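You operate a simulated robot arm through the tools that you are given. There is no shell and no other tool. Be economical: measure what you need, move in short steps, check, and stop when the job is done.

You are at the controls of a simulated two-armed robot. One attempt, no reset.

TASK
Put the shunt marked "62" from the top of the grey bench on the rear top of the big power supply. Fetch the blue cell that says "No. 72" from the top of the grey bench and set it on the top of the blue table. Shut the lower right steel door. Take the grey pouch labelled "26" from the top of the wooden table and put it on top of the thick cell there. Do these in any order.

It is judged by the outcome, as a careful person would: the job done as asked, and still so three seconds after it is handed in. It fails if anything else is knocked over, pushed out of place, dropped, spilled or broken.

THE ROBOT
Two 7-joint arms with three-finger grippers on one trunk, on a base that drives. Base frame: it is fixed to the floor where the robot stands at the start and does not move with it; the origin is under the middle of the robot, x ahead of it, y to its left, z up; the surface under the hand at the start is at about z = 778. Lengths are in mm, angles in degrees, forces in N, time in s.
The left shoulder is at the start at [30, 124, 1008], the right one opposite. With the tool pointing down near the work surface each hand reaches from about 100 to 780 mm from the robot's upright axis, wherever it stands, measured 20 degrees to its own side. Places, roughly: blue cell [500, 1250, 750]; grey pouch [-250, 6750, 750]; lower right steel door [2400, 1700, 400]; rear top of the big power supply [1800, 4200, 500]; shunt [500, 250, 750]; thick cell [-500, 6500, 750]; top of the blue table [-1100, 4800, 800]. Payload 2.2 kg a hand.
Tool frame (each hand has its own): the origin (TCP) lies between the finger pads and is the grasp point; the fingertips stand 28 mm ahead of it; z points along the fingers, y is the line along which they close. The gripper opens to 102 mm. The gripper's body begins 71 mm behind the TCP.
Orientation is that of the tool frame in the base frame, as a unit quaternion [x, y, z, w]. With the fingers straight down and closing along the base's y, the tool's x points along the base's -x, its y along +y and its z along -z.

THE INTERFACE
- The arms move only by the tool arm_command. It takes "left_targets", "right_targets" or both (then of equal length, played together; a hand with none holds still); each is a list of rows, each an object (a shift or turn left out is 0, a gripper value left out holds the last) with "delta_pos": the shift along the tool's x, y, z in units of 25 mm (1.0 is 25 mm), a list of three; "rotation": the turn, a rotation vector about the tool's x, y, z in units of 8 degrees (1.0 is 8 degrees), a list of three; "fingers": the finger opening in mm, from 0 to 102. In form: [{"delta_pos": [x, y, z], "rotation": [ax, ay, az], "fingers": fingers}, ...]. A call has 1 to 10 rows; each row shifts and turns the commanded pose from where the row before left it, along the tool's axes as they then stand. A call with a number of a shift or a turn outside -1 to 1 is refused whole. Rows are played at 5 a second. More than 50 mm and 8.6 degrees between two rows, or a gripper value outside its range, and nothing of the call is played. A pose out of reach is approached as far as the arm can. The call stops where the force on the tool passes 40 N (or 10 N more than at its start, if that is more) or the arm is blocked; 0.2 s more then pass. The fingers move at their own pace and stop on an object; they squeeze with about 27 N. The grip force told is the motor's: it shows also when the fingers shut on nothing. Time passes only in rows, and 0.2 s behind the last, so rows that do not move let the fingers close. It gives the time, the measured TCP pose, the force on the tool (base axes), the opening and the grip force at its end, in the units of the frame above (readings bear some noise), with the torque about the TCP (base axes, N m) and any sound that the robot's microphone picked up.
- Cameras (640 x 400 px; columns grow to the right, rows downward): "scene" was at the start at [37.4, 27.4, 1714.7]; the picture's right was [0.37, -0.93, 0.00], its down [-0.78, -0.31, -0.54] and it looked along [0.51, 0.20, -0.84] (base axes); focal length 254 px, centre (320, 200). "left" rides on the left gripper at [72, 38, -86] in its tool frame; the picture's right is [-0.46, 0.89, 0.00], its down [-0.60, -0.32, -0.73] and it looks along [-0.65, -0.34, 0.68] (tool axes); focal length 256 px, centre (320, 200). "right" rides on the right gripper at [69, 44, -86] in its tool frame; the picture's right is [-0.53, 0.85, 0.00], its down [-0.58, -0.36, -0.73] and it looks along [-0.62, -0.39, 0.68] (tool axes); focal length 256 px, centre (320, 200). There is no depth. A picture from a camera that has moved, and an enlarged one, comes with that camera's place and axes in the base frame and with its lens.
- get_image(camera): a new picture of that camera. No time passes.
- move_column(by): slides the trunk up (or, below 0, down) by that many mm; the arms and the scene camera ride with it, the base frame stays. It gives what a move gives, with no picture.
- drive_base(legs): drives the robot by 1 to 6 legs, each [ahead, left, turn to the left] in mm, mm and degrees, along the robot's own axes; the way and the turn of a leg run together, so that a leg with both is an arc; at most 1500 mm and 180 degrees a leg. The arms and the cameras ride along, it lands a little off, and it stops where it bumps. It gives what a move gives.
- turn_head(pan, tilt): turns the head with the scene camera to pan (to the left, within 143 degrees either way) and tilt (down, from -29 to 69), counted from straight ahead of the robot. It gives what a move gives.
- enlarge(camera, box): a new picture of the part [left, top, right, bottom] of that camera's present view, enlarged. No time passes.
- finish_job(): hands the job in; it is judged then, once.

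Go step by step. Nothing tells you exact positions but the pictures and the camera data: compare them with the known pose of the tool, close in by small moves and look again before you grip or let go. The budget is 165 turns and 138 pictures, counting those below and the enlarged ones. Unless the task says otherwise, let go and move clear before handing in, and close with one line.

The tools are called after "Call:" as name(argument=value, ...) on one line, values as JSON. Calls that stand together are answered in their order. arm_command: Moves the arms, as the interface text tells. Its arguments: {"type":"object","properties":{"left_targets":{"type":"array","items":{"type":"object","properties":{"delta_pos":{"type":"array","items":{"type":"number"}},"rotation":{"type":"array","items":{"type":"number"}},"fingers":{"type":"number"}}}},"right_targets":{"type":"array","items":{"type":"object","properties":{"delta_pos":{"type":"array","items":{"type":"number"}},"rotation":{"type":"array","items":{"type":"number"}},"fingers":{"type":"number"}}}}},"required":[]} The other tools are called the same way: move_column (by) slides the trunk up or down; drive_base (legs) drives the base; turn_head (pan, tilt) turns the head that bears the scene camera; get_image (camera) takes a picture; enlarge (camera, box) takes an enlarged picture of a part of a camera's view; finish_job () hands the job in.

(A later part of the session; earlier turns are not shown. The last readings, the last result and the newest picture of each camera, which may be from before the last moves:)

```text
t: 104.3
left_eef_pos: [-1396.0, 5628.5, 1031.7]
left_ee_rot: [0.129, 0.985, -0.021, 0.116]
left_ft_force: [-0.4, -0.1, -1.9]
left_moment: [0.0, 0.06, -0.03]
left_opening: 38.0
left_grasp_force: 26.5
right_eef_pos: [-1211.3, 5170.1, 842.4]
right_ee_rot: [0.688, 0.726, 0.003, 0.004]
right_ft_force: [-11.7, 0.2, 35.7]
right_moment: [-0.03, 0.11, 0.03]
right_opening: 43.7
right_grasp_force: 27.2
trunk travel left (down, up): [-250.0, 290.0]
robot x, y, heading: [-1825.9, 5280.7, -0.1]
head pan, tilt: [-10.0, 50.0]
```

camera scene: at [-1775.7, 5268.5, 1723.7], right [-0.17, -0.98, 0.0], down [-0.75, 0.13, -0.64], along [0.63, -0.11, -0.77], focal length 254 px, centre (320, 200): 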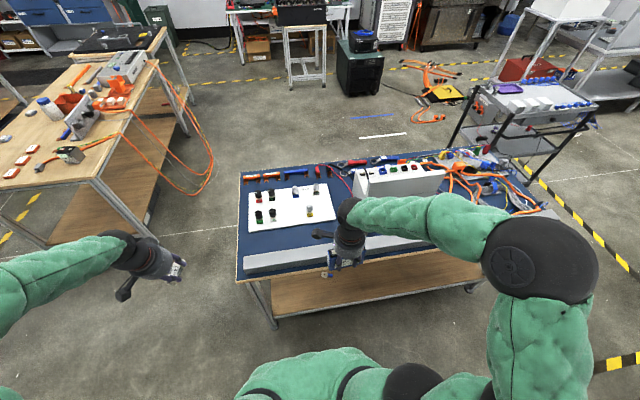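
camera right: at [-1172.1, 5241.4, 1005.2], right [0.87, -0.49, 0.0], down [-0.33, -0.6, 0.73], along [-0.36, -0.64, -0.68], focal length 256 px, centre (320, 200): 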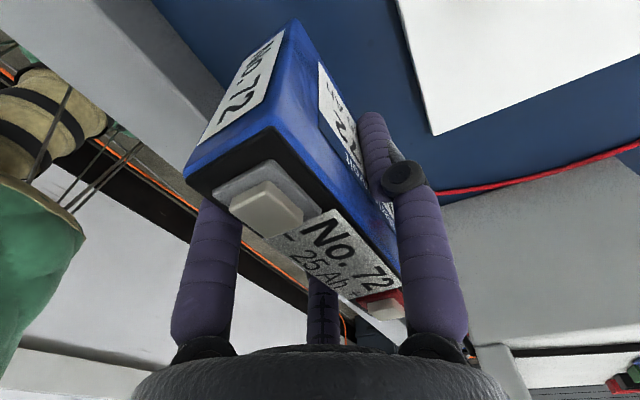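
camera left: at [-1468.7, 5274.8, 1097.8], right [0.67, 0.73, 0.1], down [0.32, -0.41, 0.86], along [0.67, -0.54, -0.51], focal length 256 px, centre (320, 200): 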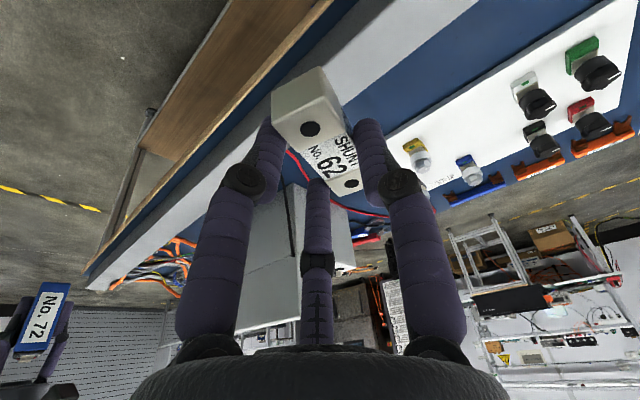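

The cell is standing on the table (contact at TCP ≈843). I ease the pressure off and open slightly.

Call:
arm_command(right_targets=[{"delta_pos": [0, 0, -0.18]}, {"fingers": 50}, {"fingers": 64}, {"fingers": 70}, {}])

Call:
get_image(camera="right")

```text
t: 105.5
left_eef_pos: [-1392.2, 5627.1, 1031.2]
left_ee_rot: [0.129, 0.985, -0.022, 0.115]
left_ft_force: [1.0, -0.1, -1.4]
left_moment: [-0.03, 0.02, 0.0]
left_opening: 38.2
left_grasp_force: 26.7
right_eef_pos: [-1212.5, 5172.0, 840.2]
right_ee_rot: [0.687, 0.727, 0.0, 0.0]
right_ft_force: [0.2, 0.0, 0.1]
right_moment: [0.01, 0.0, 0.01]
right_opening: 70.0
right_grasp_force: 0.0
trunk travel left (down, up): [-250.0, 290.0]
robot x, y, heading: [-1823.8, 5282.4, -0.0]
head pan, tilt: [-10.0, 50.0]
```

```text
70 pictures are left
camera right: at [-1173.3, 5242.2, 926.9], right [0.87, -0.49, 0.0], down [-0.33, -0.6, 0.73], along [-0.36, -0.64, -0.68], focal length 256 px, centre (320, 200)
```

right: 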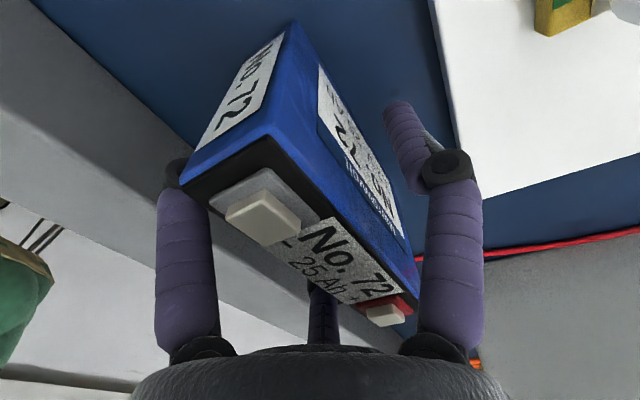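

Cell released and standing. I open wider and lift straight up.

Call:
arm_command(right_targets=[{"fingers": 80}, {"delta_pos": [0, 0, -0.6]}, {"delta_pos": [0, 0, -1]}, {"delta_pos": [0, 0, -1]}, {"delta_pos": [0, 0, -1]}, {"delta_pos": [0, 0, -1]}, {"delta_pos": [0, 0, -1]}, {"delta_pos": [0, 0, -1]}, {"delta_pos": [0, 0, -1]}])

Call:
arm_command(right_targets=[{"delta_pos": [0, -1, 0]}, {"delta_pos": [0, -1, 0]}, {"delta_pos": [0, -1, 0]}, {"delta_pos": [0, -1, 0]}, {"delta_pos": [0, -1, 0]}, {"delta_pos": [0, -1, 0]}, {"delta_pos": [0, -1, 0]}, {"delta_pos": [0, -1, 0]}])

Call:
get_image(camera="scene")

Call:
turn_head(pan=60, tilt=30)

Call:
get_image(camera="scene")

```text
t: 107.5
left_eef_pos: [-1393.5, 5629.3, 1031.1]
left_ee_rot: [0.129, 0.985, -0.02, 0.116]
left_ft_force: [0.6, 0.1, -3.1]
left_moment: [-0.02, 0.01, 0.0]
left_opening: 38.4
left_grasp_force: 26.8
right_eef_pos: [-1212.6, 5170.3, 1032.4]
right_ee_rot: [0.687, 0.726, -0.001, -0.001]
right_ft_force: [0.3, 0.4, 0.4]
right_moment: [-0.01, 0.0, 0.0]
right_opening: 80.1
right_grasp_force: 0.0
trunk travel left (down, up): [-250.0, 290.0]
robot x, y, heading: [-1821.3, 5278.2, -0.1]
head pan, tilt: [-10.0, 50.0]
```

```text
t: 109.3
left_eef_pos: [-1393.6, 5628.4, 1033.2]
left_ee_rot: [0.13, 0.985, -0.021, 0.116]
left_ft_force: [0.2, -0.1, -1.6]
left_moment: [-0.01, 0.01, 0.01]
left_opening: 38.3
left_grasp_force: 26.5
right_eef_pos: [-1412.1, 5160.4, 1030.3]
right_ee_rot: [0.686, 0.727, -0.001, 0.0]
right_ft_force: [0.0, 0.2, 0.0]
right_moment: [-0.01, -0.02, -0.03]
right_opening: 80.0
right_grasp_force: 0.1
trunk travel left (down, up): [-250.0, 290.0]
robot x, y, heading: [-1826.1, 5277.5, 0.1]
head pan, tilt: [-10.0, 50.0]
```

```text
69 pictures are left
camera scene: at [-1777.0, 5267.3, 1723.7], right [-0.17, -0.98, 0.0], down [-0.75, 0.13, -0.64], along [0.63, -0.11, -0.77], focal length 254 px, centre (320, 200)
```

scene: 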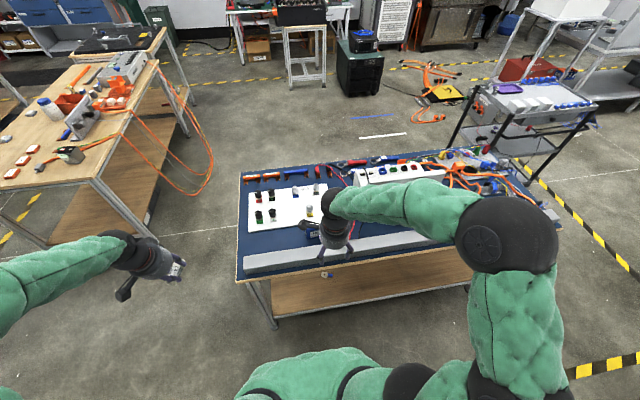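

```text
t: 110.7
left_eef_pos: [-1393.4, 5629.3, 1032.2]
left_ee_rot: [0.129, 0.985, -0.021, 0.115]
left_ft_force: [0.1, 1.0, -2.7]
left_moment: [-0.06, 0.03, 0.02]
left_opening: 38.4
left_grasp_force: 26.9
right_eef_pos: [-1410.8, 5161.0, 1030.3]
right_ee_rot: [0.686, 0.727, -0.001, -0.001]
right_ft_force: [-0.2, -0.1, 0.7]
right_moment: [-0.02, -0.02, 0.02]
right_opening: 79.8
right_grasp_force: 0.1
trunk travel left (down, up): [-250.0, 290.0]
robot x, y, heading: [-1823.6, 5280.0, -0.1]
head pan, tilt: [60.0, 30.0]
```

```text
68 pictures are left
camera scene: at [-1806.5, 5359.2, 1753.2], right [0.87, -0.5, 0.0], down [-0.25, -0.43, -0.87], along [0.43, 0.75, -0.5], focal length 254 px, centre (320, 200)
```

scene: 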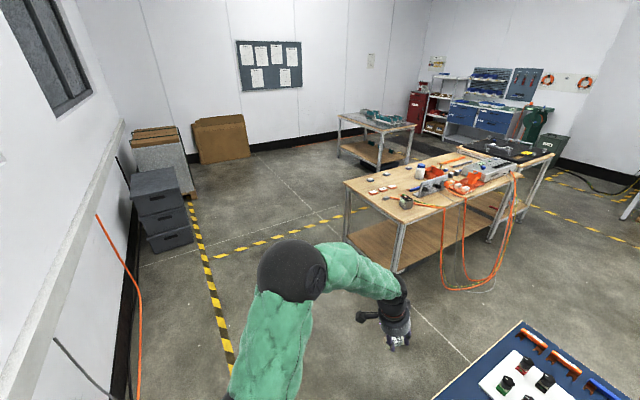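

Cell placed. Now the wooden table: I enlarge to find pouch 26 and the thick cell.

Call:
enlarge(camera="scene", box=[340, 130, 560, 260])

Call:
enlarge(camera="scene", box=[350, 150, 450, 220])

```text
2.91 times, centred on (450, 195) of scene
camera zoom: at [-1806.5, 5359.2, 1753.2], right [0.87, -0.5, 0.0], down [-0.25, -0.43, -0.87], along [0.43, 0.75, -0.5], focal length 739 px, centre (-58, 214)
```

zoom: 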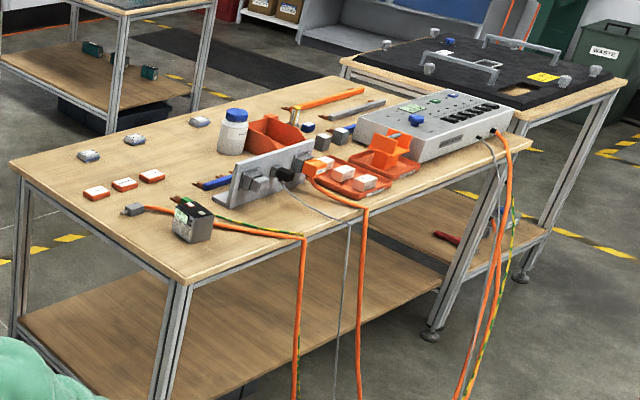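

```text
5.71 times, centred on (400, 185) of scene
camera zoom: at [-1806.5, 5359.2, 1753.2], right [0.87, -0.5, 0.0], down [-0.25, -0.43, -0.87], along [0.43, 0.75, -0.5], focal length 1452 px, centre (-137, 286)
```

zoom: 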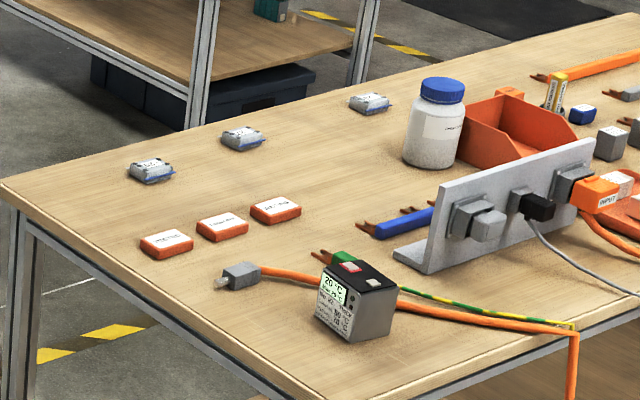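

Three grey pouches lie near the far edge and the thick cell near the close corner. I drive to the west end of the table to read the pouches.

Call:
drive_base(legs=[[0, 1450, 0], [700, 0, 0]])

Call:
turn_head(pan=0, tilt=42)

Call:
get_image(camera="scene")

Call:
enlarge(camera="scene", box=[220, 110, 380, 210])

```text
t: 121.3
left_eef_pos: [-680.2, 7074.7, 1031.5]
left_ee_rot: [0.133, 0.984, -0.022, 0.116]
left_ft_force: [0.6, 0.5, -1.9]
left_moment: [0.03, 0.03, 0.01]
left_opening: 38.1
left_grasp_force: 27.2
right_eef_pos: [-700.6, 6607.2, 1028.6]
right_ee_rot: [0.689, 0.725, 0.0, -0.001]
right_ft_force: [-0.4, 0.0, 0.0]
right_moment: [0.0, -0.01, 0.03]
right_opening: 80.0
right_grasp_force: 0.0
trunk travel left (down, up): [-250.0, 290.0]
robot x, y, heading: [-1114.8, 6726.9, -0.1]
head pan, tilt: [60.0, 30.0]
```

```text
t: 122.7
left_eef_pos: [-681.8, 7074.7, 1031.2]
left_ee_rot: [0.132, 0.984, -0.022, 0.116]
left_ft_force: [0.1, 0.7, -2.2]
left_moment: [-0.03, 0.01, 0.01]
left_opening: 38.6
left_grasp_force: 27.2
right_eef_pos: [-701.1, 6608.0, 1030.2]
right_ee_rot: [0.689, 0.725, -0.001, -0.001]
right_ft_force: [-0.8, -0.8, -0.3]
right_moment: [0.03, -0.03, 0.0]
right_opening: 79.9
right_grasp_force: 0.2
trunk travel left (down, up): [-250.0, 290.0]
robot x, y, heading: [-1113.8, 6725.7, -0.4]
head pan, tilt: [0.0, 42.0]
```

```text
65 pictures are left
camera scene: at [-1058.7, 6729.2, 1734.9], right [0.0, -1.0, 0.0], down [-0.67, 0.0, -0.74], along [0.74, 0.0, -0.67], focal length 254 px, centre (320, 200)
```

scene: 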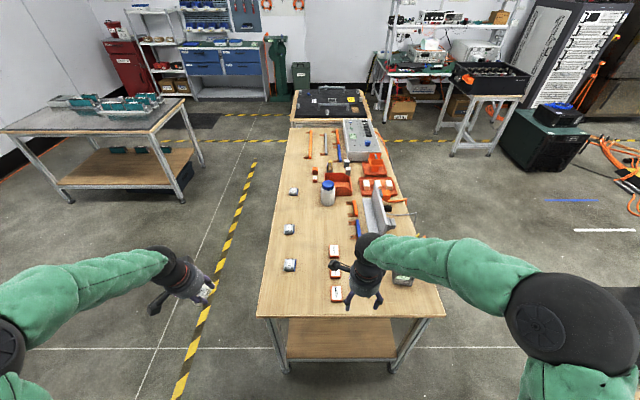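

```text
4.00 times, centred on (300, 160) of scene
camera zoom: at [-1058.7, 6729.2, 1734.9], right [0.0, -1.0, 0.0], down [-0.67, 0.0, -0.74], along [0.74, 0.0, -0.67], focal length 1016 px, centre (400, 360)
```

zoom: 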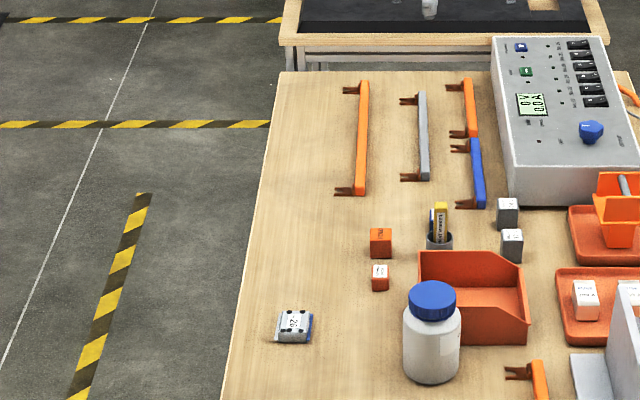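

Call:
enlarge(camera="scene", box=[276, 180, 308, 200])

Call:
enlarge(camera="scene", box=[256, 215, 336, 275])

```text
16.00 times, centred on (292, 190) of scene
camera zoom: at [-1058.7, 6729.2, 1734.9], right [0.0, -1.0, 0.0], down [-0.67, 0.0, -0.74], along [0.74, 0.0, -0.67], focal length 4066 px, centre (768, 360)
```

zoom: 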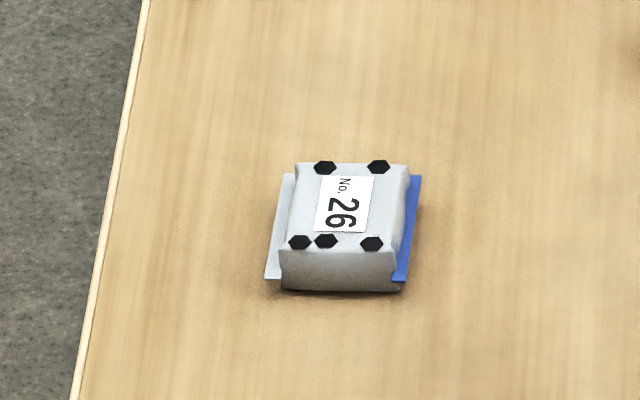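

```text
6.67 times, centred on (296, 245) of scene
camera zoom: at [-1058.7, 6729.2, 1734.9], right [0.0, -1.0, 0.0], down [-0.67, 0.0, -0.74], along [0.74, 0.0, -0.67], focal length 1694 px, centre (480, -100)
```

zoom: 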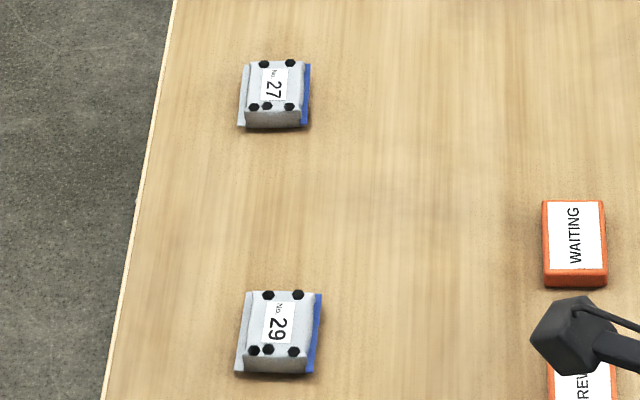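

Pouch 26 is the farthest one, about [28, 6879, top 812]; the table top is ≈795. I'll drive round to the table's north side and face south.

Call:
drive_base(legs=[[0, 830, 0.4], [1280, 0, 0], [0, 0, -90]])

Call:
turn_head(pan=0, tilt=50)

Call:
get_image(camera="scene")

Call:
get_image(camera="right")

```text
t: 137.0
left_eef_pos: [505.4, 7136.7, 1031.0]
left_ee_rot: [0.789, 0.603, -0.097, 0.067]
left_ft_force: [0.1, -0.1, -1.8]
left_moment: [0.05, 0.02, 0.02]
left_opening: 38.0
left_grasp_force: 26.7
right_eef_pos: [37.5, 7156.7, 1029.1]
right_ee_rot: [1.0, 0.027, 0.0, -0.001]
right_ft_force: [0.4, 0.1, -0.2]
right_moment: [0.03, 0.02, -0.04]
right_opening: 80.3
right_grasp_force: 0.1
trunk travel left (down, up): [-250.0, 290.0]
robot x, y, heading: [158.9, 7566.8, -90.3]
head pan, tilt: [0.0, 42.0]
```

```text
t: 137.7
left_eef_pos: [505.4, 7137.6, 1029.9]
left_ee_rot: [0.789, 0.603, -0.097, 0.066]
left_ft_force: [0.1, -0.2, -2.4]
left_moment: [0.03, 0.0, 0.0]
left_opening: 38.3
left_grasp_force: 26.5
right_eef_pos: [39.3, 7156.3, 1028.7]
right_ee_rot: [1.0, 0.025, 0.001, 0.0]
right_ft_force: [0.0, 0.1, 0.6]
right_moment: [-0.04, 0.02, 0.02]
right_opening: 79.6
right_grasp_force: 0.0
trunk travel left (down, up): [-250.0, 290.0]
robot x, y, heading: [159.8, 7570.2, -89.8]
head pan, tilt: [0.0, 50.0]
```

```text
61 pictures are left
camera scene: at [160.3, 7523.8, 1723.7], right [-1.0, 0.0, 0.0], down [0.0, 0.77, -0.64], along [0.0, -0.64, -0.77], focal length 254 px, centre (320, 200)
```

scene: 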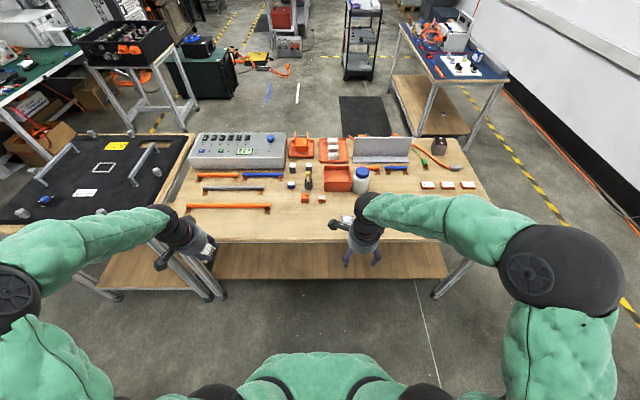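

```text
60 pictures are left
camera right: at [108.3, 7115.8, 1116.0], right [-0.49, -0.87, 0.0], down [-0.59, 0.33, 0.73], along [-0.64, 0.36, -0.68], focal length 256 px, centre (320, 200)
```

right: 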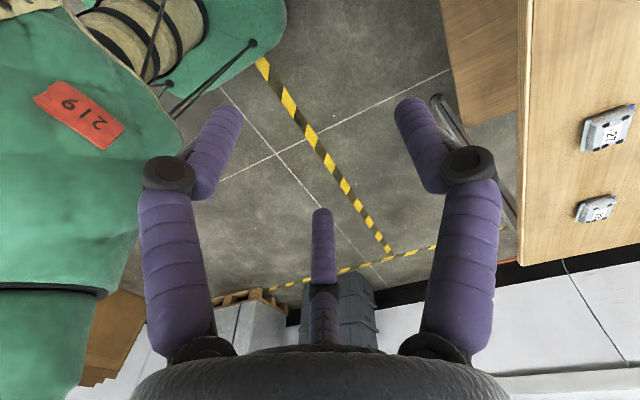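

I drive a little closer and rotate the right hand back by 87° to its natural orientation, so the thumb goes on the pouch's east side away from the tabs.

Call:
drive_base(legs=[[140, 0, 0]])

Call:
arm_command(right_targets=[{"rotation": [0, 0, -1]}, {"rotation": [0, 0, -1]}, {"rotation": [0, 0, -1]}, {"rotation": [0, 0, -1]}, {"rotation": [0, 0, -1]}, {"rotation": [0, 0, -1]}, {"rotation": [0, 0, -1]}, {"rotation": [0, 0, -1]}, {"rotation": [0, 0, -1]}, {"rotation": [0, 0, -1]}])

Call:
arm_command(right_targets=[{"rotation": [0, 0, -0.9]}, {"delta_pos": [-0.9, 0, 0]}, {"delta_pos": [-0.9, 0, 0]}, {"delta_pos": [-0.9, 0, 0]}, {"fingers": 102}])

Call:
get_image(camera="right")

```text
t: 139.0
left_eef_pos: [503.7, 6996.6, 1031.2]
left_ee_rot: [0.789, 0.603, -0.097, 0.066]
left_ft_force: [1.1, -0.5, -2.6]
left_moment: [0.05, 0.04, 0.01]
left_opening: 38.5
left_grasp_force: 26.6
right_eef_pos: [37.0, 7017.5, 1028.2]
right_ee_rot: [1.0, 0.024, 0.0, -0.002]
right_ft_force: [-1.0, 0.2, -0.9]
right_moment: [0.0, -0.03, -0.02]
right_opening: 80.1
right_grasp_force: 0.0
trunk travel left (down, up): [-250.0, 290.0]
robot x, y, heading: [153.7, 7432.1, -90.5]
head pan, tilt: [0.0, 50.0]
```

```text
t: 141.2
left_eef_pos: [504.4, 6997.7, 1032.3]
left_ee_rot: [0.79, 0.602, -0.097, 0.067]
left_ft_force: [0.3, -0.1, -2.6]
left_moment: [0.02, 0.0, 0.02]
left_opening: 38.3
left_grasp_force: 27.2
right_eef_pos: [36.3, 7019.7, 1030.4]
right_ee_rot: [0.749, 0.662, 0.0, -0.002]
right_ft_force: [0.4, 0.1, -0.5]
right_moment: [-0.02, -0.01, 0.02]
right_opening: 80.1
right_grasp_force: 0.1
trunk travel left (down, up): [-250.0, 290.0]
robot x, y, heading: [158.4, 7432.3, -90.6]
head pan, tilt: [0.0, 50.0]
```

```text
t: 142.4
left_eef_pos: [504.7, 6999.0, 1031.4]
left_ee_rot: [0.789, 0.603, -0.097, 0.066]
left_ft_force: [-0.2, 0.3, -2.5]
left_moment: [0.02, 0.0, 0.04]
left_opening: 38.0
left_grasp_force: 27.3
right_eef_pos: [35.2, 6951.6, 1030.1]
right_ee_rot: [0.707, 0.708, 0.001, 0.0]
right_ft_force: [-1.0, -0.2, 0.1]
right_moment: [0.01, 0.01, -0.01]
right_opening: 101.9
right_grasp_force: 0.0
trunk travel left (down, up): [-250.0, 290.0]
robot x, y, heading: [153.7, 7431.0, -90.3]
head pan, tilt: [0.0, 50.0]
```

```text
59 pictures are left
camera right: at [78.8, 7019.6, 1116.4], right [0.85, -0.53, 0.0], down [-0.36, -0.58, 0.73], along [-0.39, -0.62, -0.68], focal length 256 px, centre (320, 200)
```

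right: 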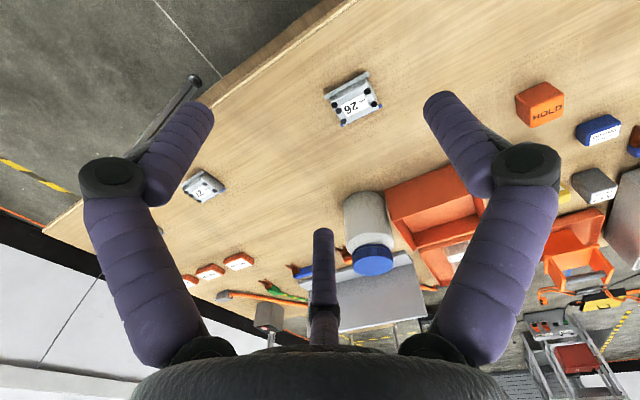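

Pouch at ≈[31, 6872]. I move above it and descend to z≈900.

Call:
arm_command(right_targets=[{"delta_pos": [-0.527, -0.073, 0.867]}, {"delta_pos": [-0.527, -0.073, 0.867]}, {"delta_pos": [-0.527, -0.073, 0.867]}, {"delta_pos": [-0.527, -0.073, 0.867]}, {"delta_pos": [-0.527, -0.073, 0.867]}, {"delta_pos": [-0.527, -0.073, 0.867]}])

Call:
get_image(camera="right")

```text
t: 143.8
left_eef_pos: [504.4, 6997.8, 1031.3]
left_ee_rot: [0.79, 0.602, -0.097, 0.067]
left_ft_force: [0.9, -0.5, -1.6]
left_moment: [0.0, 0.01, 0.0]
left_opening: 38.2
left_grasp_force: 27.0
right_eef_pos: [25.8, 6872.6, 899.1]
right_ee_rot: [0.707, 0.707, 0.001, -0.001]
right_ft_force: [0.6, 0.6, -0.5]
right_moment: [0.01, -0.01, -0.03]
right_opening: 101.9
right_grasp_force: 0.1
trunk travel left (down, up): [-250.0, 290.0]
robot x, y, heading: [156.3, 7433.1, -90.1]
head pan, tilt: [0.0, 50.0]
```

```text
58 pictures are left
camera right: at [67.6, 6940.9, 986.2], right [0.85, -0.53, 0.0], down [-0.36, -0.58, 0.73], along [-0.39, -0.62, -0.68], focal length 256 px, centre (320, 200)
```

right: 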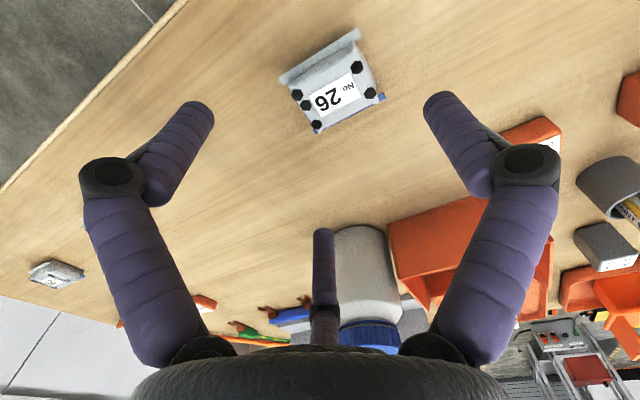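

Pouch body spans x 8–58, y 6848–6886, turned about −7°. I align yaw, set opening 86 and descend.

Call:
arm_command(right_targets=[{"delta_pos": [-0.17, 0, 0], "rotation": [0, 0, 0.85], "fingers": 88}, {"delta_pos": [0, 0, 0.65]}, {"delta_pos": [0, 0, 0.65]}, {"delta_pos": [0, 0, 0.6]}, {"delta_pos": [0, 0, 0.5]}])

Call:
get_image(camera="right")

```text
t: 145.0
left_eef_pos: [504.0, 6998.8, 1030.4]
left_ee_rot: [0.79, 0.602, -0.097, 0.066]
left_ft_force: [0.3, -0.1, -2.1]
left_moment: [0.01, 0.03, 0.0]
left_opening: 38.2
left_grasp_force: 27.1
right_eef_pos: [26.1, 6868.1, 838.2]
right_ee_rot: [0.748, 0.664, 0.0, 0.0]
right_ft_force: [0.3, 0.3, -1.1]
right_moment: [0.01, -0.02, 0.01]
right_opening: 87.9
right_grasp_force: 0.1
trunk travel left (down, up): [-250.0, 290.0]
robot x, y, heading: [159.1, 7431.2, -90.6]
head pan, tilt: [0.0, 50.0]
```

```text
57 pictures are left
camera right: at [75.7, 6930.1, 925.2], right [0.78, -0.63, 0.0], down [-0.43, -0.53, 0.73], along [-0.46, -0.57, -0.68], focal length 256 px, centre (320, 200)
```

right: 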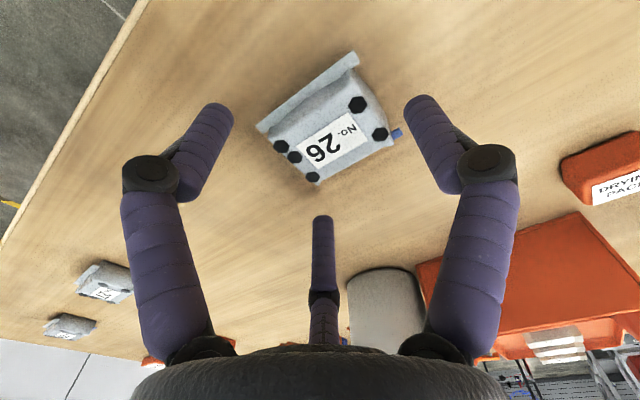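

The pouch is ~7 mm to the north of centre; I shift, lower a bit and close.

Call:
arm_command(right_targets=[{"delta_pos": [0.28, 0.04, 0]}, {"delta_pos": [0, 0, 0.3]}, {"fingers": 72}, {"fingers": 40}, {"fingers": 0}, {}, {}])

Call:
get_image(camera="right")

```text
t: 146.6
left_eef_pos: [503.2, 6999.4, 1030.7]
left_ee_rot: [0.79, 0.602, -0.097, 0.067]
left_ft_force: [0.7, 0.3, -2.2]
left_moment: [0.06, 0.03, -0.01]
left_opening: 38.4
left_grasp_force: 26.8
right_eef_pos: [27.3, 6876.7, 831.0]
right_ee_rot: [0.748, 0.663, -0.001, 0.0]
right_ft_force: [0.6, 0.8, 3.1]
right_moment: [-0.01, -0.05, -0.01]
right_opening: 48.7
right_grasp_force: 26.5
trunk travel left (down, up): [-250.0, 290.0]
robot x, y, heading: [159.5, 7430.7, -90.3]
head pan, tilt: [0.0, 50.0]
```

```text
56 pictures are left
camera right: at [77.9, 6938.0, 918.4], right [0.78, -0.63, 0.0], down [-0.43, -0.53, 0.73], along [-0.46, -0.57, -0.68], focal length 256 px, centre (320, 200)
```

right: 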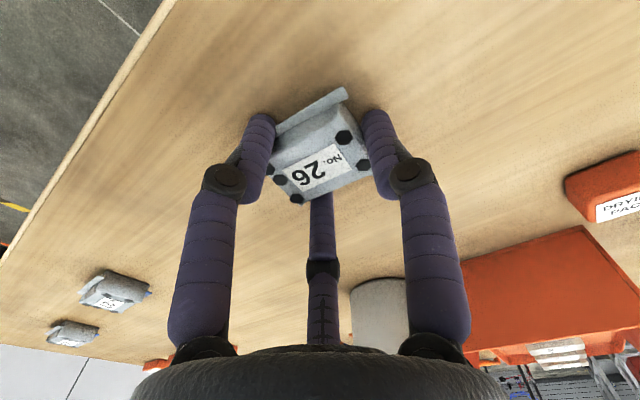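

Gripped at 48.7 mm. Lift and check.

Call:
arm_command(right_targets=[{"delta_pos": [0, 0, -0.4]}, {"delta_pos": [0, 0, -0.6]}, {"delta_pos": [0, 0, -1]}, {"delta_pos": [0, 0, -1]}, {"delta_pos": [0, 0, -1]}, {"delta_pos": [0, 0, -1]}, {"delta_pos": [0, 0, -1]}, {"delta_pos": [0, 0, -1]}, {"delta_pos": [0, 0, -1]}])

Call:
get_image(camera="right")

```text
t: 148.6
left_eef_pos: [503.3, 6998.8, 1031.4]
left_ee_rot: [0.789, 0.603, -0.097, 0.067]
left_ft_force: [-0.6, -0.2, -2.5]
left_moment: [-0.01, -0.01, -0.03]
left_opening: 38.3
left_grasp_force: 26.9
right_eef_pos: [28.1, 6875.3, 1032.9]
right_ee_rot: [0.747, 0.665, 0.001, -0.001]
right_ft_force: [0.4, -0.9, -0.6]
right_moment: [-0.03, 0.0, 0.03]
right_opening: 48.9
right_grasp_force: 26.7
trunk travel left (down, up): [-250.0, 290.0]
robot x, y, heading: [160.9, 7436.0, -90.4]
head pan, tilt: [0.0, 50.0]
```

```text
55 pictures are left
camera right: at [78.5, 6938.1, 1119.1], right [0.78, -0.63, 0.0], down [-0.43, -0.53, 0.73], along [-0.46, -0.57, -0.68], focal length 256 px, centre (320, 200)
```

right: 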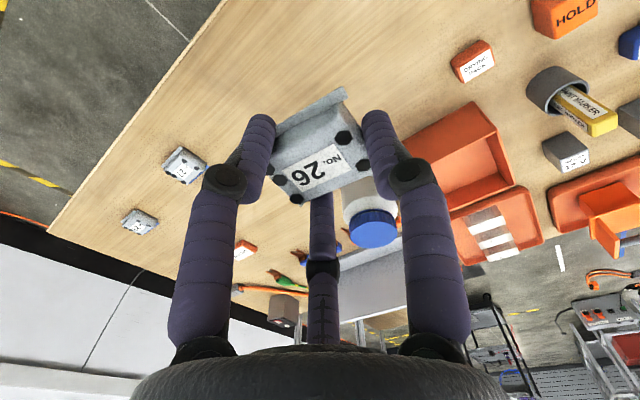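

Pouch 26 is held. I drive back round to the west end of the wooden table.

Call:
drive_base(legs=[[-150, 0, 0], [0, 0, 90.4], [-1310, 0, 0], [0, -1090, 0]])

Call:
turn_head(pan=-15, tilt=52)

Call:
get_image(camera="scene")

Call:
get_image(camera="right")

```text
t: 165.1
left_eef_pos: [-670.7, 6815.5, 1032.0]
left_ee_rot: [0.121, 0.986, -0.021, 0.116]
left_ft_force: [-0.3, -0.8, -1.9]
left_moment: [0.0, -0.01, -0.01]
left_opening: 38.0
left_grasp_force: 27.6
right_eef_pos: [-538.0, 6342.2, 1031.4]
right_ee_rot: [0.046, 0.999, -0.001, -0.001]
right_ft_force: [0.9, -1.0, -0.9]
right_moment: [0.01, 0.01, 0.05]
right_opening: 48.8
right_grasp_force: 26.7
trunk travel left (down, up): [-250.0, 290.0]
robot x, y, heading: [-1096.2, 6455.8, 1.3]
head pan, tilt: [0.0, 50.0]
```

```text
t: 165.9
left_eef_pos: [-671.4, 6815.1, 1030.8]
left_ee_rot: [0.121, 0.986, -0.021, 0.115]
left_ft_force: [-0.3, 0.7, -2.3]
left_moment: [0.0, -0.01, 0.01]
left_opening: 38.2
left_grasp_force: 27.2
right_eef_pos: [-536.9, 6342.6, 1031.4]
right_ee_rot: [0.047, 0.999, 0.0, -0.001]
right_ft_force: [0.2, 0.6, -0.8]
right_moment: [0.03, 0.01, 0.01]
right_opening: 48.7
right_grasp_force: 26.7
trunk travel left (down, up): [-250.0, 290.0]
robot x, y, heading: [-1094.9, 6459.3, 1.3]
head pan, tilt: [-15.0, 52.0]
```

```text
54 pictures are left
camera scene: at [-1050.9, 6441.1, 1721.1], right [-0.24, -0.97, 0.0], down [-0.76, 0.19, -0.62], along [0.6, -0.15, -0.79], focal length 254 px, centre (320, 200)
```

scene: 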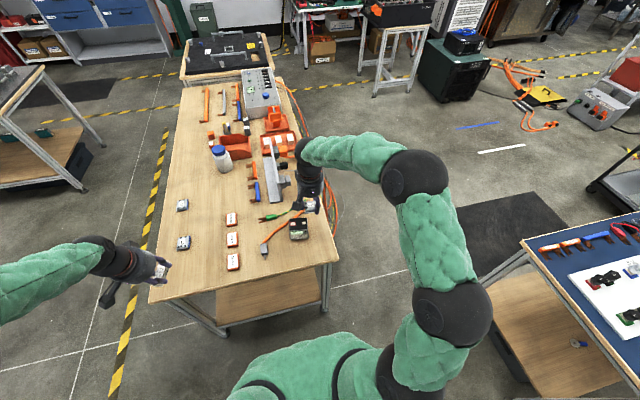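

```text
53 pictures are left
camera right: at [-602.5, 6391.7, 1118.6], right [0.61, 0.79, 0.0], down [0.54, -0.42, 0.73], along [0.58, -0.45, -0.68], focal length 256 px, centre (320, 200)
```

right: 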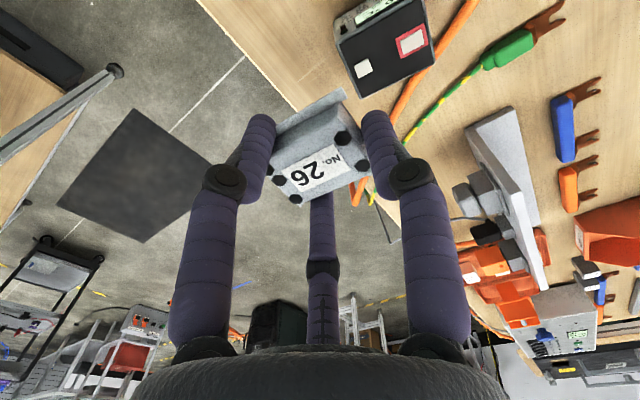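

Call:
enlarge(camera="scene", box=[240, 170, 368, 250])

Call:
enlarge(camera="right", box=[270, 0, 470, 125])

```text
5.00 times, centred on (304, 210) of scene
camera zoom: at [-1050.9, 6441.1, 1721.1], right [-0.24, -0.97, 0.0], down [-0.76, 0.19, -0.62], along [0.6, -0.15, -0.79], focal length 1271 px, centre (400, 150)
```

zoom: 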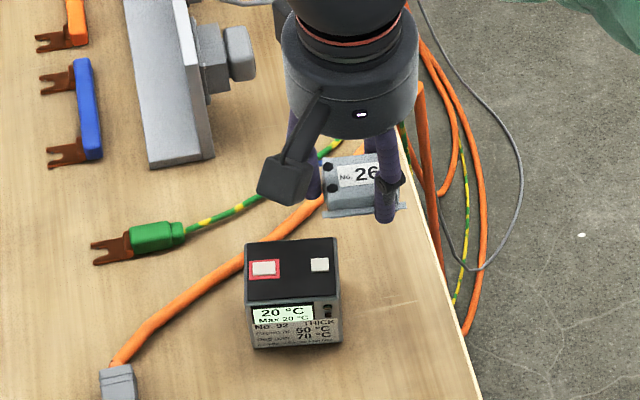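

```text
3.20 times, centred on (370, 62) of right
camera zoom: at [-602.5, 6391.7, 1118.6], right [0.61, 0.79, 0.0], down [0.54, -0.42, 0.73], along [0.58, -0.45, -0.68], focal length 819 px, centre (160, 640)
```

zoom: 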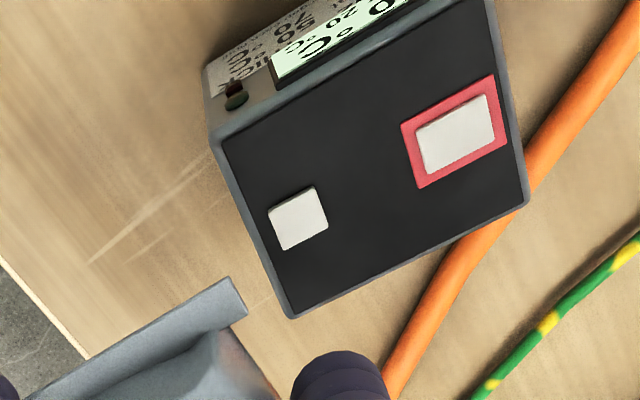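

The thick cell's top (z≈866) is centred at about [-502, 6391]. I move the pouch above it and lower partway.

Call:
arm_command(right_targets=[{"delta_pos": [-0.404, 0.687, 0]}, {"delta_pos": [-0.404, 0.687, 0]}, {"delta_pos": [-0.404, 0.687, 0]}, {"rotation": [0, 0, -0.67]}, {"delta_pos": [0, 0, 1]}, {"delta_pos": [0, 0, 1]}, {"delta_pos": [0, 0, 1]}, {"delta_pos": [0, 0, 0.8]}])

Call:
enlarge(camera="scene", box=[240, 170, 368, 250])

Call:
get_image(camera="right")

```text
t: 167.7
left_eef_pos: [-671.5, 6813.6, 1031.0]
left_ee_rot: [0.121, 0.986, -0.02, 0.116]
left_ft_force: [1.2, 0.0, -2.3]
left_moment: [0.01, 0.02, -0.01]
left_opening: 38.1
left_grasp_force: 27.0
right_eef_pos: [-502.7, 6392.2, 936.5]
right_ee_rot: [0.0, 1.0, 0.001, 0.0]
right_ft_force: [-0.5, -0.7, -0.1]
right_moment: [0.03, 0.02, 0.0]
right_opening: 48.6
right_grasp_force: 26.8
trunk travel left (down, up): [-250.0, 290.0]
robot x, y, heading: [-1094.0, 6456.8, 0.9]
head pan, tilt: [-15.0, 52.0]
```

```text
5.00 times, centred on (304, 210) of scene
camera zoom: at [-1050.9, 6440.9, 1721.0], right [-0.24, -0.97, 0.0], down [-0.76, 0.19, -0.62], along [0.6, -0.15, -0.79], focal length 1271 px, centre (400, 150)
```

zoom: 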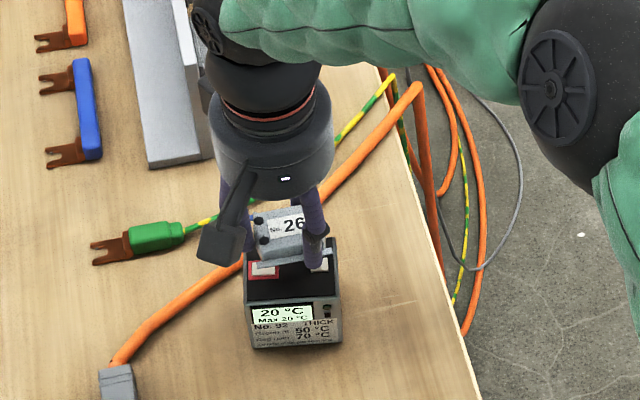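

```text
49 pictures are left
camera right: at [-571.9, 6434.9, 1023.8], right [0.53, 0.85, 0.0], down [0.58, -0.36, 0.73], along [0.62, -0.39, -0.68], focal length 256 px, centre (320, 200)
```

right: 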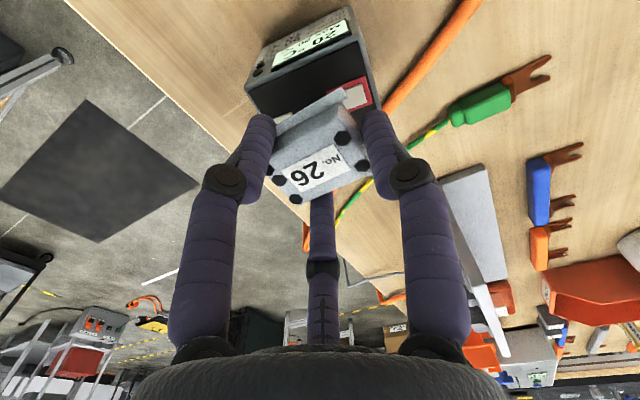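

Nearly aligned; I nudge 5 mm to −y and lower carefully until contact.

Call:
arm_command(right_targets=[{"delta_pos": [0, -0.2, 0]}, {"delta_pos": [0, 0, 0.4]}, {"delta_pos": [0, 0, 0.4]}, {"delta_pos": [0, 0, 0.2]}])

Call:
arm_command(right_targets=[{"delta_pos": [0, 0, 0.1]}, {"delta_pos": [0, 0, 0.1]}])

Call:
enlarge(camera="scene", box=[240, 170, 368, 250])

```text
t: 168.7
left_eef_pos: [-671.6, 6814.9, 1031.2]
left_ee_rot: [0.121, 0.986, -0.02, 0.116]
left_ft_force: [-0.8, 0.0, -2.1]
left_moment: [-0.01, 0.03, 0.0]
left_opening: 38.4
left_grasp_force: 27.2
right_eef_pos: [-501.2, 6386.4, 912.3]
right_ee_rot: [0.0, 1.0, -0.001, -0.002]
right_ft_force: [0.5, -0.6, -1.5]
right_moment: [-0.02, 0.01, -0.01]
right_opening: 48.8
right_grasp_force: 27.6
trunk travel left (down, up): [-250.0, 290.0]
robot x, y, heading: [-1097.6, 6458.7, 1.0]
head pan, tilt: [-15.0, 52.0]
```

```text
t: 169.3
left_eef_pos: [-671.5, 6814.7, 1030.3]
left_ee_rot: [0.121, 0.986, -0.021, 0.116]
left_ft_force: [-0.3, -0.3, -2.8]
left_moment: [-0.03, 0.0, 0.0]
left_opening: 38.1
left_grasp_force: 26.6
right_eef_pos: [-502.4, 6386.9, 907.9]
right_ee_rot: [0.0, 1.0, 0.0, 0.0]
right_ft_force: [-0.6, -0.6, 0.0]
right_moment: [0.01, 0.01, 0.01]
right_opening: 48.6
right_grasp_force: 26.7
trunk travel left (down, up): [-250.0, 290.0]
robot x, y, heading: [-1098.5, 6457.1, 1.1]
head pan, tilt: [-15.0, 52.0]
```

```text
5.00 times, centred on (304, 210) of scene
camera zoom: at [-1050.9, 6441.0, 1721.0], right [-0.24, -0.97, 0.0], down [-0.76, 0.19, -0.62], along [0.6, -0.15, -0.79], focal length 1271 px, centre (400, 150)
```

zoom: 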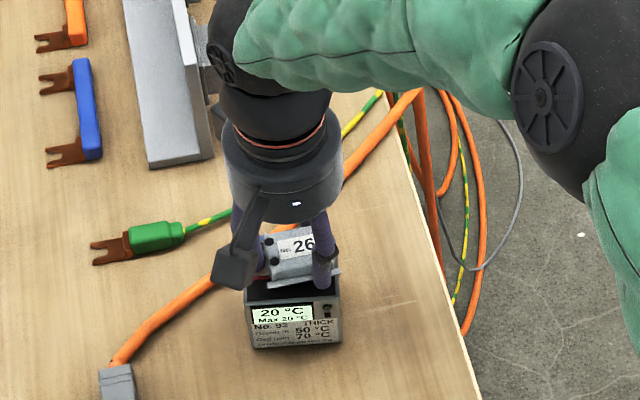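

Call:
arm_command(right_targets=[{"delta_pos": [0, 0, 0.1]}, {"delta_pos": [0, 0, 0.1]}])

Call:
arm_command(right_targets=[{"delta_pos": [0, 0, 0.1]}, {}])

Call:
get_image(camera="right")

```text
t: 169.9
left_eef_pos: [-672.8, 6815.2, 1033.2]
left_ee_rot: [0.121, 0.986, -0.021, 0.117]
left_ft_force: [-0.3, 0.1, -2.0]
left_moment: [-0.02, 0.02, -0.02]
left_opening: 38.2
left_grasp_force: 27.2
right_eef_pos: [-500.7, 6386.6, 907.7]
right_ee_rot: [0.001, 1.0, 0.0, 0.003]
right_ft_force: [-4.4, 0.7, 24.8]
right_moment: [-0.1, 0.21, -0.05]
right_opening: 48.6
right_grasp_force: 26.9
trunk travel left (down, up): [-250.0, 290.0]
robot x, y, heading: [-1092.8, 6459.8, 0.8]
head pan, tilt: [-15.0, 52.0]
```

```text
t: 170.5
left_eef_pos: [-672.2, 6814.6, 1032.0]
left_ee_rot: [0.121, 0.985, -0.02, 0.117]
left_ft_force: [0.2, -1.0, -2.7]
left_moment: [-0.02, 0.02, 0.0]
left_opening: 38.3
left_grasp_force: 27.0
right_eef_pos: [-500.9, 6386.3, 902.9]
right_ee_rot: [0.0, 1.0, 0.0, 0.003]
right_ft_force: [2.6, 0.4, 26.3]
right_moment: [-0.36, -0.03, 0.01]
right_opening: 49.1
right_grasp_force: 26.9
trunk travel left (down, up): [-250.0, 290.0]
robot x, y, heading: [-1096.5, 6457.2, 1.1]
head pan, tilt: [-15.0, 52.0]
```

```text
47 pictures are left
camera right: at [-572.0, 6429.3, 988.4], right [0.53, 0.84, 0.0], down [0.57, -0.36, 0.73], along [0.62, -0.39, -0.68], focal length 256 px, centre (320, 200)
```

right: 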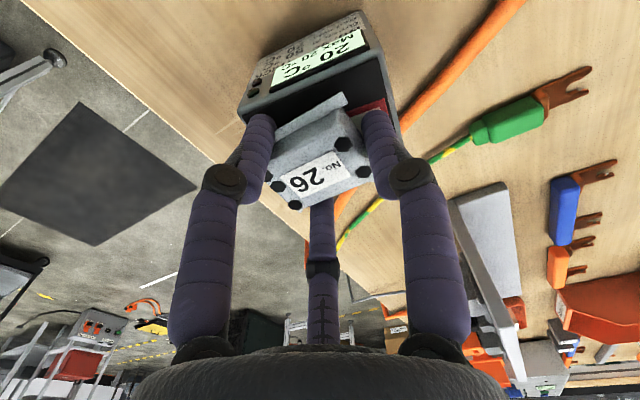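

Contact made; the pouch is ~7 mm off toward −y. I lift slightly, shift +6 mm, lower again and look.

Call:
arm_command(right_targets=[{"delta_pos": [0, 0, -0.4]}, {"delta_pos": [0, 0.26, 0]}, {"delta_pos": [0, 0, 0.2]}, {"delta_pos": [0, 0, 0.12]}, {}])

Call:
enlarge(camera="scene", box=[240, 170, 368, 250])

```text
t: 171.7
left_eef_pos: [-672.4, 6815.4, 1031.9]
left_ee_rot: [0.121, 0.986, -0.02, 0.116]
left_ft_force: [0.1, 0.4, -2.4]
left_moment: [-0.01, 0.03, 0.01]
left_opening: 38.3
left_grasp_force: 27.3
right_eef_pos: [-502.4, 6392.4, 901.3]
right_ee_rot: [0.001, 1.0, 0.0, -0.001]
right_ft_force: [-0.4, -1.0, 6.0]
right_moment: [-0.19, -0.04, -0.04]
right_opening: 48.6
right_grasp_force: 26.6
trunk travel left (down, up): [-250.0, 290.0]
robot x, y, heading: [-1098.0, 6457.2, 0.8]
head pan, tilt: [-15.0, 52.0]
```

```text
5.00 times, centred on (304, 210) of scene
camera zoom: at [-1051.7, 6441.0, 1721.1], right [-0.24, -0.97, 0.0], down [-0.76, 0.19, -0.62], along [0.6, -0.15, -0.79], focal length 1271 px, centre (400, 150)
```

zoom: 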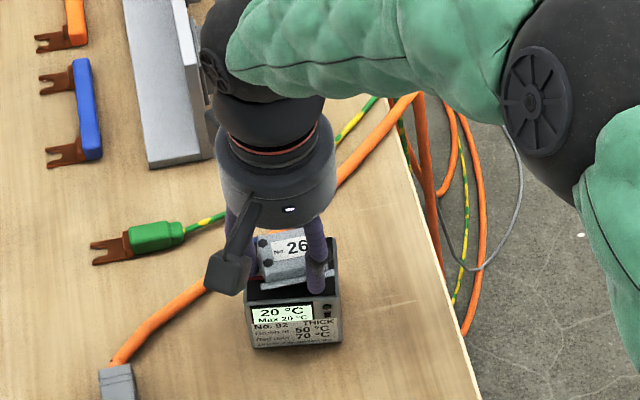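

Well seated with light contact. Release gently.

Call:
arm_command(right_targets=[{"fingers": 54}, {"fingers": 62}, {"fingers": 74}, {"fingers": 84}, {}])

Call:
get_image(camera="right")

```text
t: 172.9
left_eef_pos: [-671.3, 6814.4, 1031.8]
left_ee_rot: [0.12, 0.986, -0.02, 0.116]
left_ft_force: [0.1, 0.2, -2.3]
left_moment: [-0.01, 0.03, -0.01]
left_opening: 38.3
left_grasp_force: 26.8
right_eef_pos: [-502.9, 6391.9, 901.7]
right_ee_rot: [0.0, 1.0, 0.0, 0.0]
right_ft_force: [0.2, -0.5, 0.6]
right_moment: [-0.02, 0.01, -0.02]
right_opening: 84.1
right_grasp_force: 0.0
trunk travel left (down, up): [-250.0, 290.0]
robot x, y, heading: [-1096.3, 6452.3, 0.9]
head pan, tilt: [-15.0, 52.0]
```

```text
45 pictures are left
camera right: at [-572.3, 6434.8, 988.3], right [0.53, 0.85, 0.0], down [0.58, -0.36, 0.73], along [0.62, -0.39, -0.68], focal length 256 px, centre (320, 200)
```

right: 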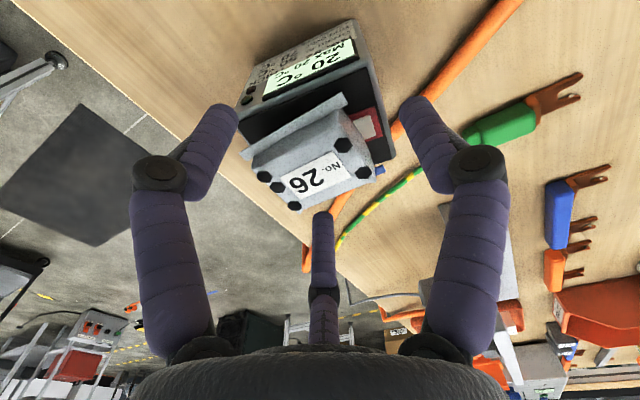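

The pouch lies flat on the thick cell. I lift the hand straight up and retract.

Call:
arm_command(right_targets=[{"delta_pos": [0, 0, -0.6]}, {"delta_pos": [0, 0, -1]}, {"delta_pos": [0, 0, -1]}, {"delta_pos": [0, 0, -1]}, {"delta_pos": [0, 0, -1]}, {"delta_pos": [0.8, 0, -0.5]}, {"delta_pos": [1, 0, 0]}, {"delta_pos": [1, 0, 0]}, {"delta_pos": [1, 0, 0]}, {"delta_pos": [1, 0, 0]}])

Call:
enlarge(camera="scene", box=[200, 150, 392, 270])

Call:
turn_head(pan=-40, tilt=25)

Call:
get_image(camera="scene")

```text
t: 175.1
left_eef_pos: [-672.6, 6814.7, 1031.6]
left_ee_rot: [0.121, 0.986, -0.021, 0.115]
left_ft_force: [0.7, 0.1, -2.8]
left_moment: [-0.02, 0.05, -0.02]
left_opening: 38.3
left_grasp_force: 27.2
right_eef_pos: [-622.1, 6393.1, 1031.0]
right_ee_rot: [0.0, 1.0, 0.0, 0.0]
right_ft_force: [-0.8, -0.5, -0.2]
right_moment: [0.03, 0.02, 0.01]
right_opening: 84.1
right_grasp_force: 0.1
trunk travel left (down, up): [-250.0, 290.0]
robot x, y, heading: [-1097.1, 6456.7, 1.0]
head pan, tilt: [-15.0, 52.0]
```

```text
3.33 times, centred on (296, 210) of scene
camera zoom: at [-1052.1, 6440.9, 1721.1], right [-0.24, -0.97, 0.0], down [-0.76, 0.19, -0.62], along [0.6, -0.15, -0.79], focal length 847 px, centre (400, 167)
```

zoom: 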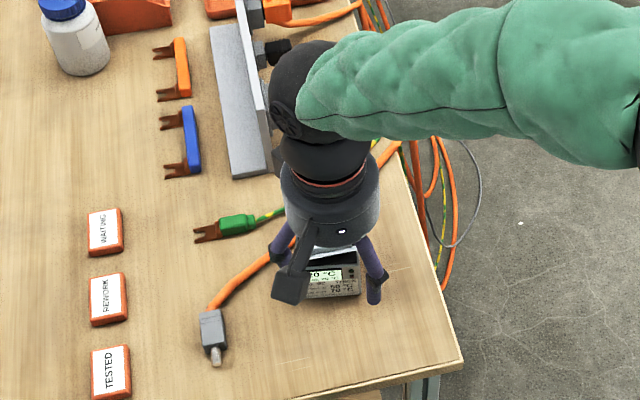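

```text
t: 176.0
left_eef_pos: [-671.3, 6814.7, 1031.1]
left_ee_rot: [0.121, 0.986, -0.02, 0.116]
left_ft_force: [-0.4, -0.5, -2.0]
left_moment: [0.02, 0.06, 0.03]
left_opening: 38.3
left_grasp_force: 27.0
right_eef_pos: [-621.4, 6392.5, 1030.4]
right_ee_rot: [-0.001, 1.0, 0.0, -0.001]
right_ft_force: [-0.5, 0.2, -0.3]
right_moment: [0.0, -0.02, -0.01]
right_opening: 84.0
right_grasp_force: 0.1
trunk travel left (down, up): [-250.0, 290.0]
robot x, y, heading: [-1097.7, 6457.1, 0.8]
head pan, tilt: [-40.0, 25.0]
```

```text
43 pictures are left
camera scene: at [-1052.3, 6401.3, 1761.1], right [-0.63, -0.78, 0.0], down [-0.33, 0.27, -0.91], along [0.7, -0.57, -0.42], focal length 254 px, centre (320, 200)
```

scene: 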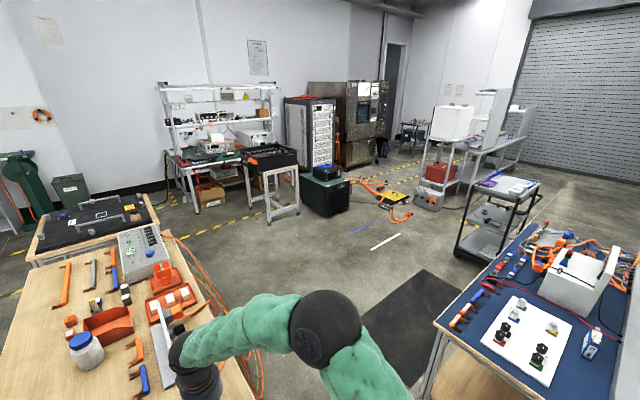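

The cell No. 72 is visible standing on the blue table, and the pouch is placed. Next the big power supply (dark green box ≈[1500, 4300]); I drive through the gap between the tables.

Call:
drive_base(legs=[[0, -545, -0.9], [520, 0, 0], [600, -700, 0]])

Call:
turn_head(pan=-30, tilt=30)

Call:
get_image(camera="scene")

```text
t: 186.2
left_eef_pos: [469.4, 5577.8, 1030.8]
left_ee_rot: [0.126, 0.985, -0.021, 0.115]
left_ft_force: [0.7, -0.6, -2.1]
left_moment: [0.01, 0.0, -0.04]
left_opening: 38.2
left_grasp_force: 26.4
right_eef_pos: [513.2, 5154.0, 1030.9]
right_ee_rot: [0.005, 1.0, 0.0, -0.001]
right_ft_force: [0.0, -0.2, -0.4]
right_moment: [0.0, 0.0, -0.01]
right_opening: 84.1
right_grasp_force: 0.0
trunk travel left (down, up): [-250.0, 290.0]
robot x, y, heading: [38.9, 5226.0, 0.3]
head pan, tilt: [-40.0, 25.0]
```

```text
t: 186.9
left_eef_pos: [467.4, 5577.2, 1032.3]
left_ee_rot: [0.126, 0.985, -0.022, 0.115]
left_ft_force: [0.3, -0.1, -1.7]
left_moment: [0.0, 0.03, 0.06]
left_opening: 38.2
left_grasp_force: 27.1
right_eef_pos: [513.0, 5153.8, 1030.7]
right_ee_rot: [0.005, 1.0, 0.0, -0.001]
right_ft_force: [0.3, -0.1, 0.6]
right_moment: [0.01, -0.01, 0.0]
right_opening: 83.8
right_grasp_force: 0.1
trunk travel left (down, up): [-250.0, 290.0]
robot x, y, heading: [39.0, 5229.9, 0.5]
head pan, tilt: [-30.0, 30.0]
```

```text
42 pictures are left
camera scene: at [90.3, 5181.6, 1753.3], right [-0.49, -0.87, 0.0], down [-0.43, 0.25, -0.87], along [0.75, -0.43, -0.5], focal length 254 px, centre (320, 200)
```

scene: 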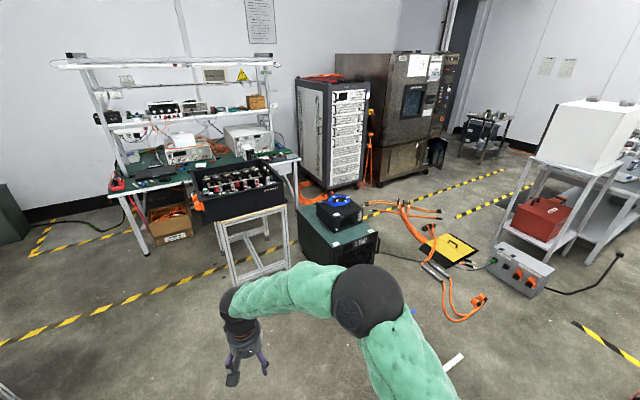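

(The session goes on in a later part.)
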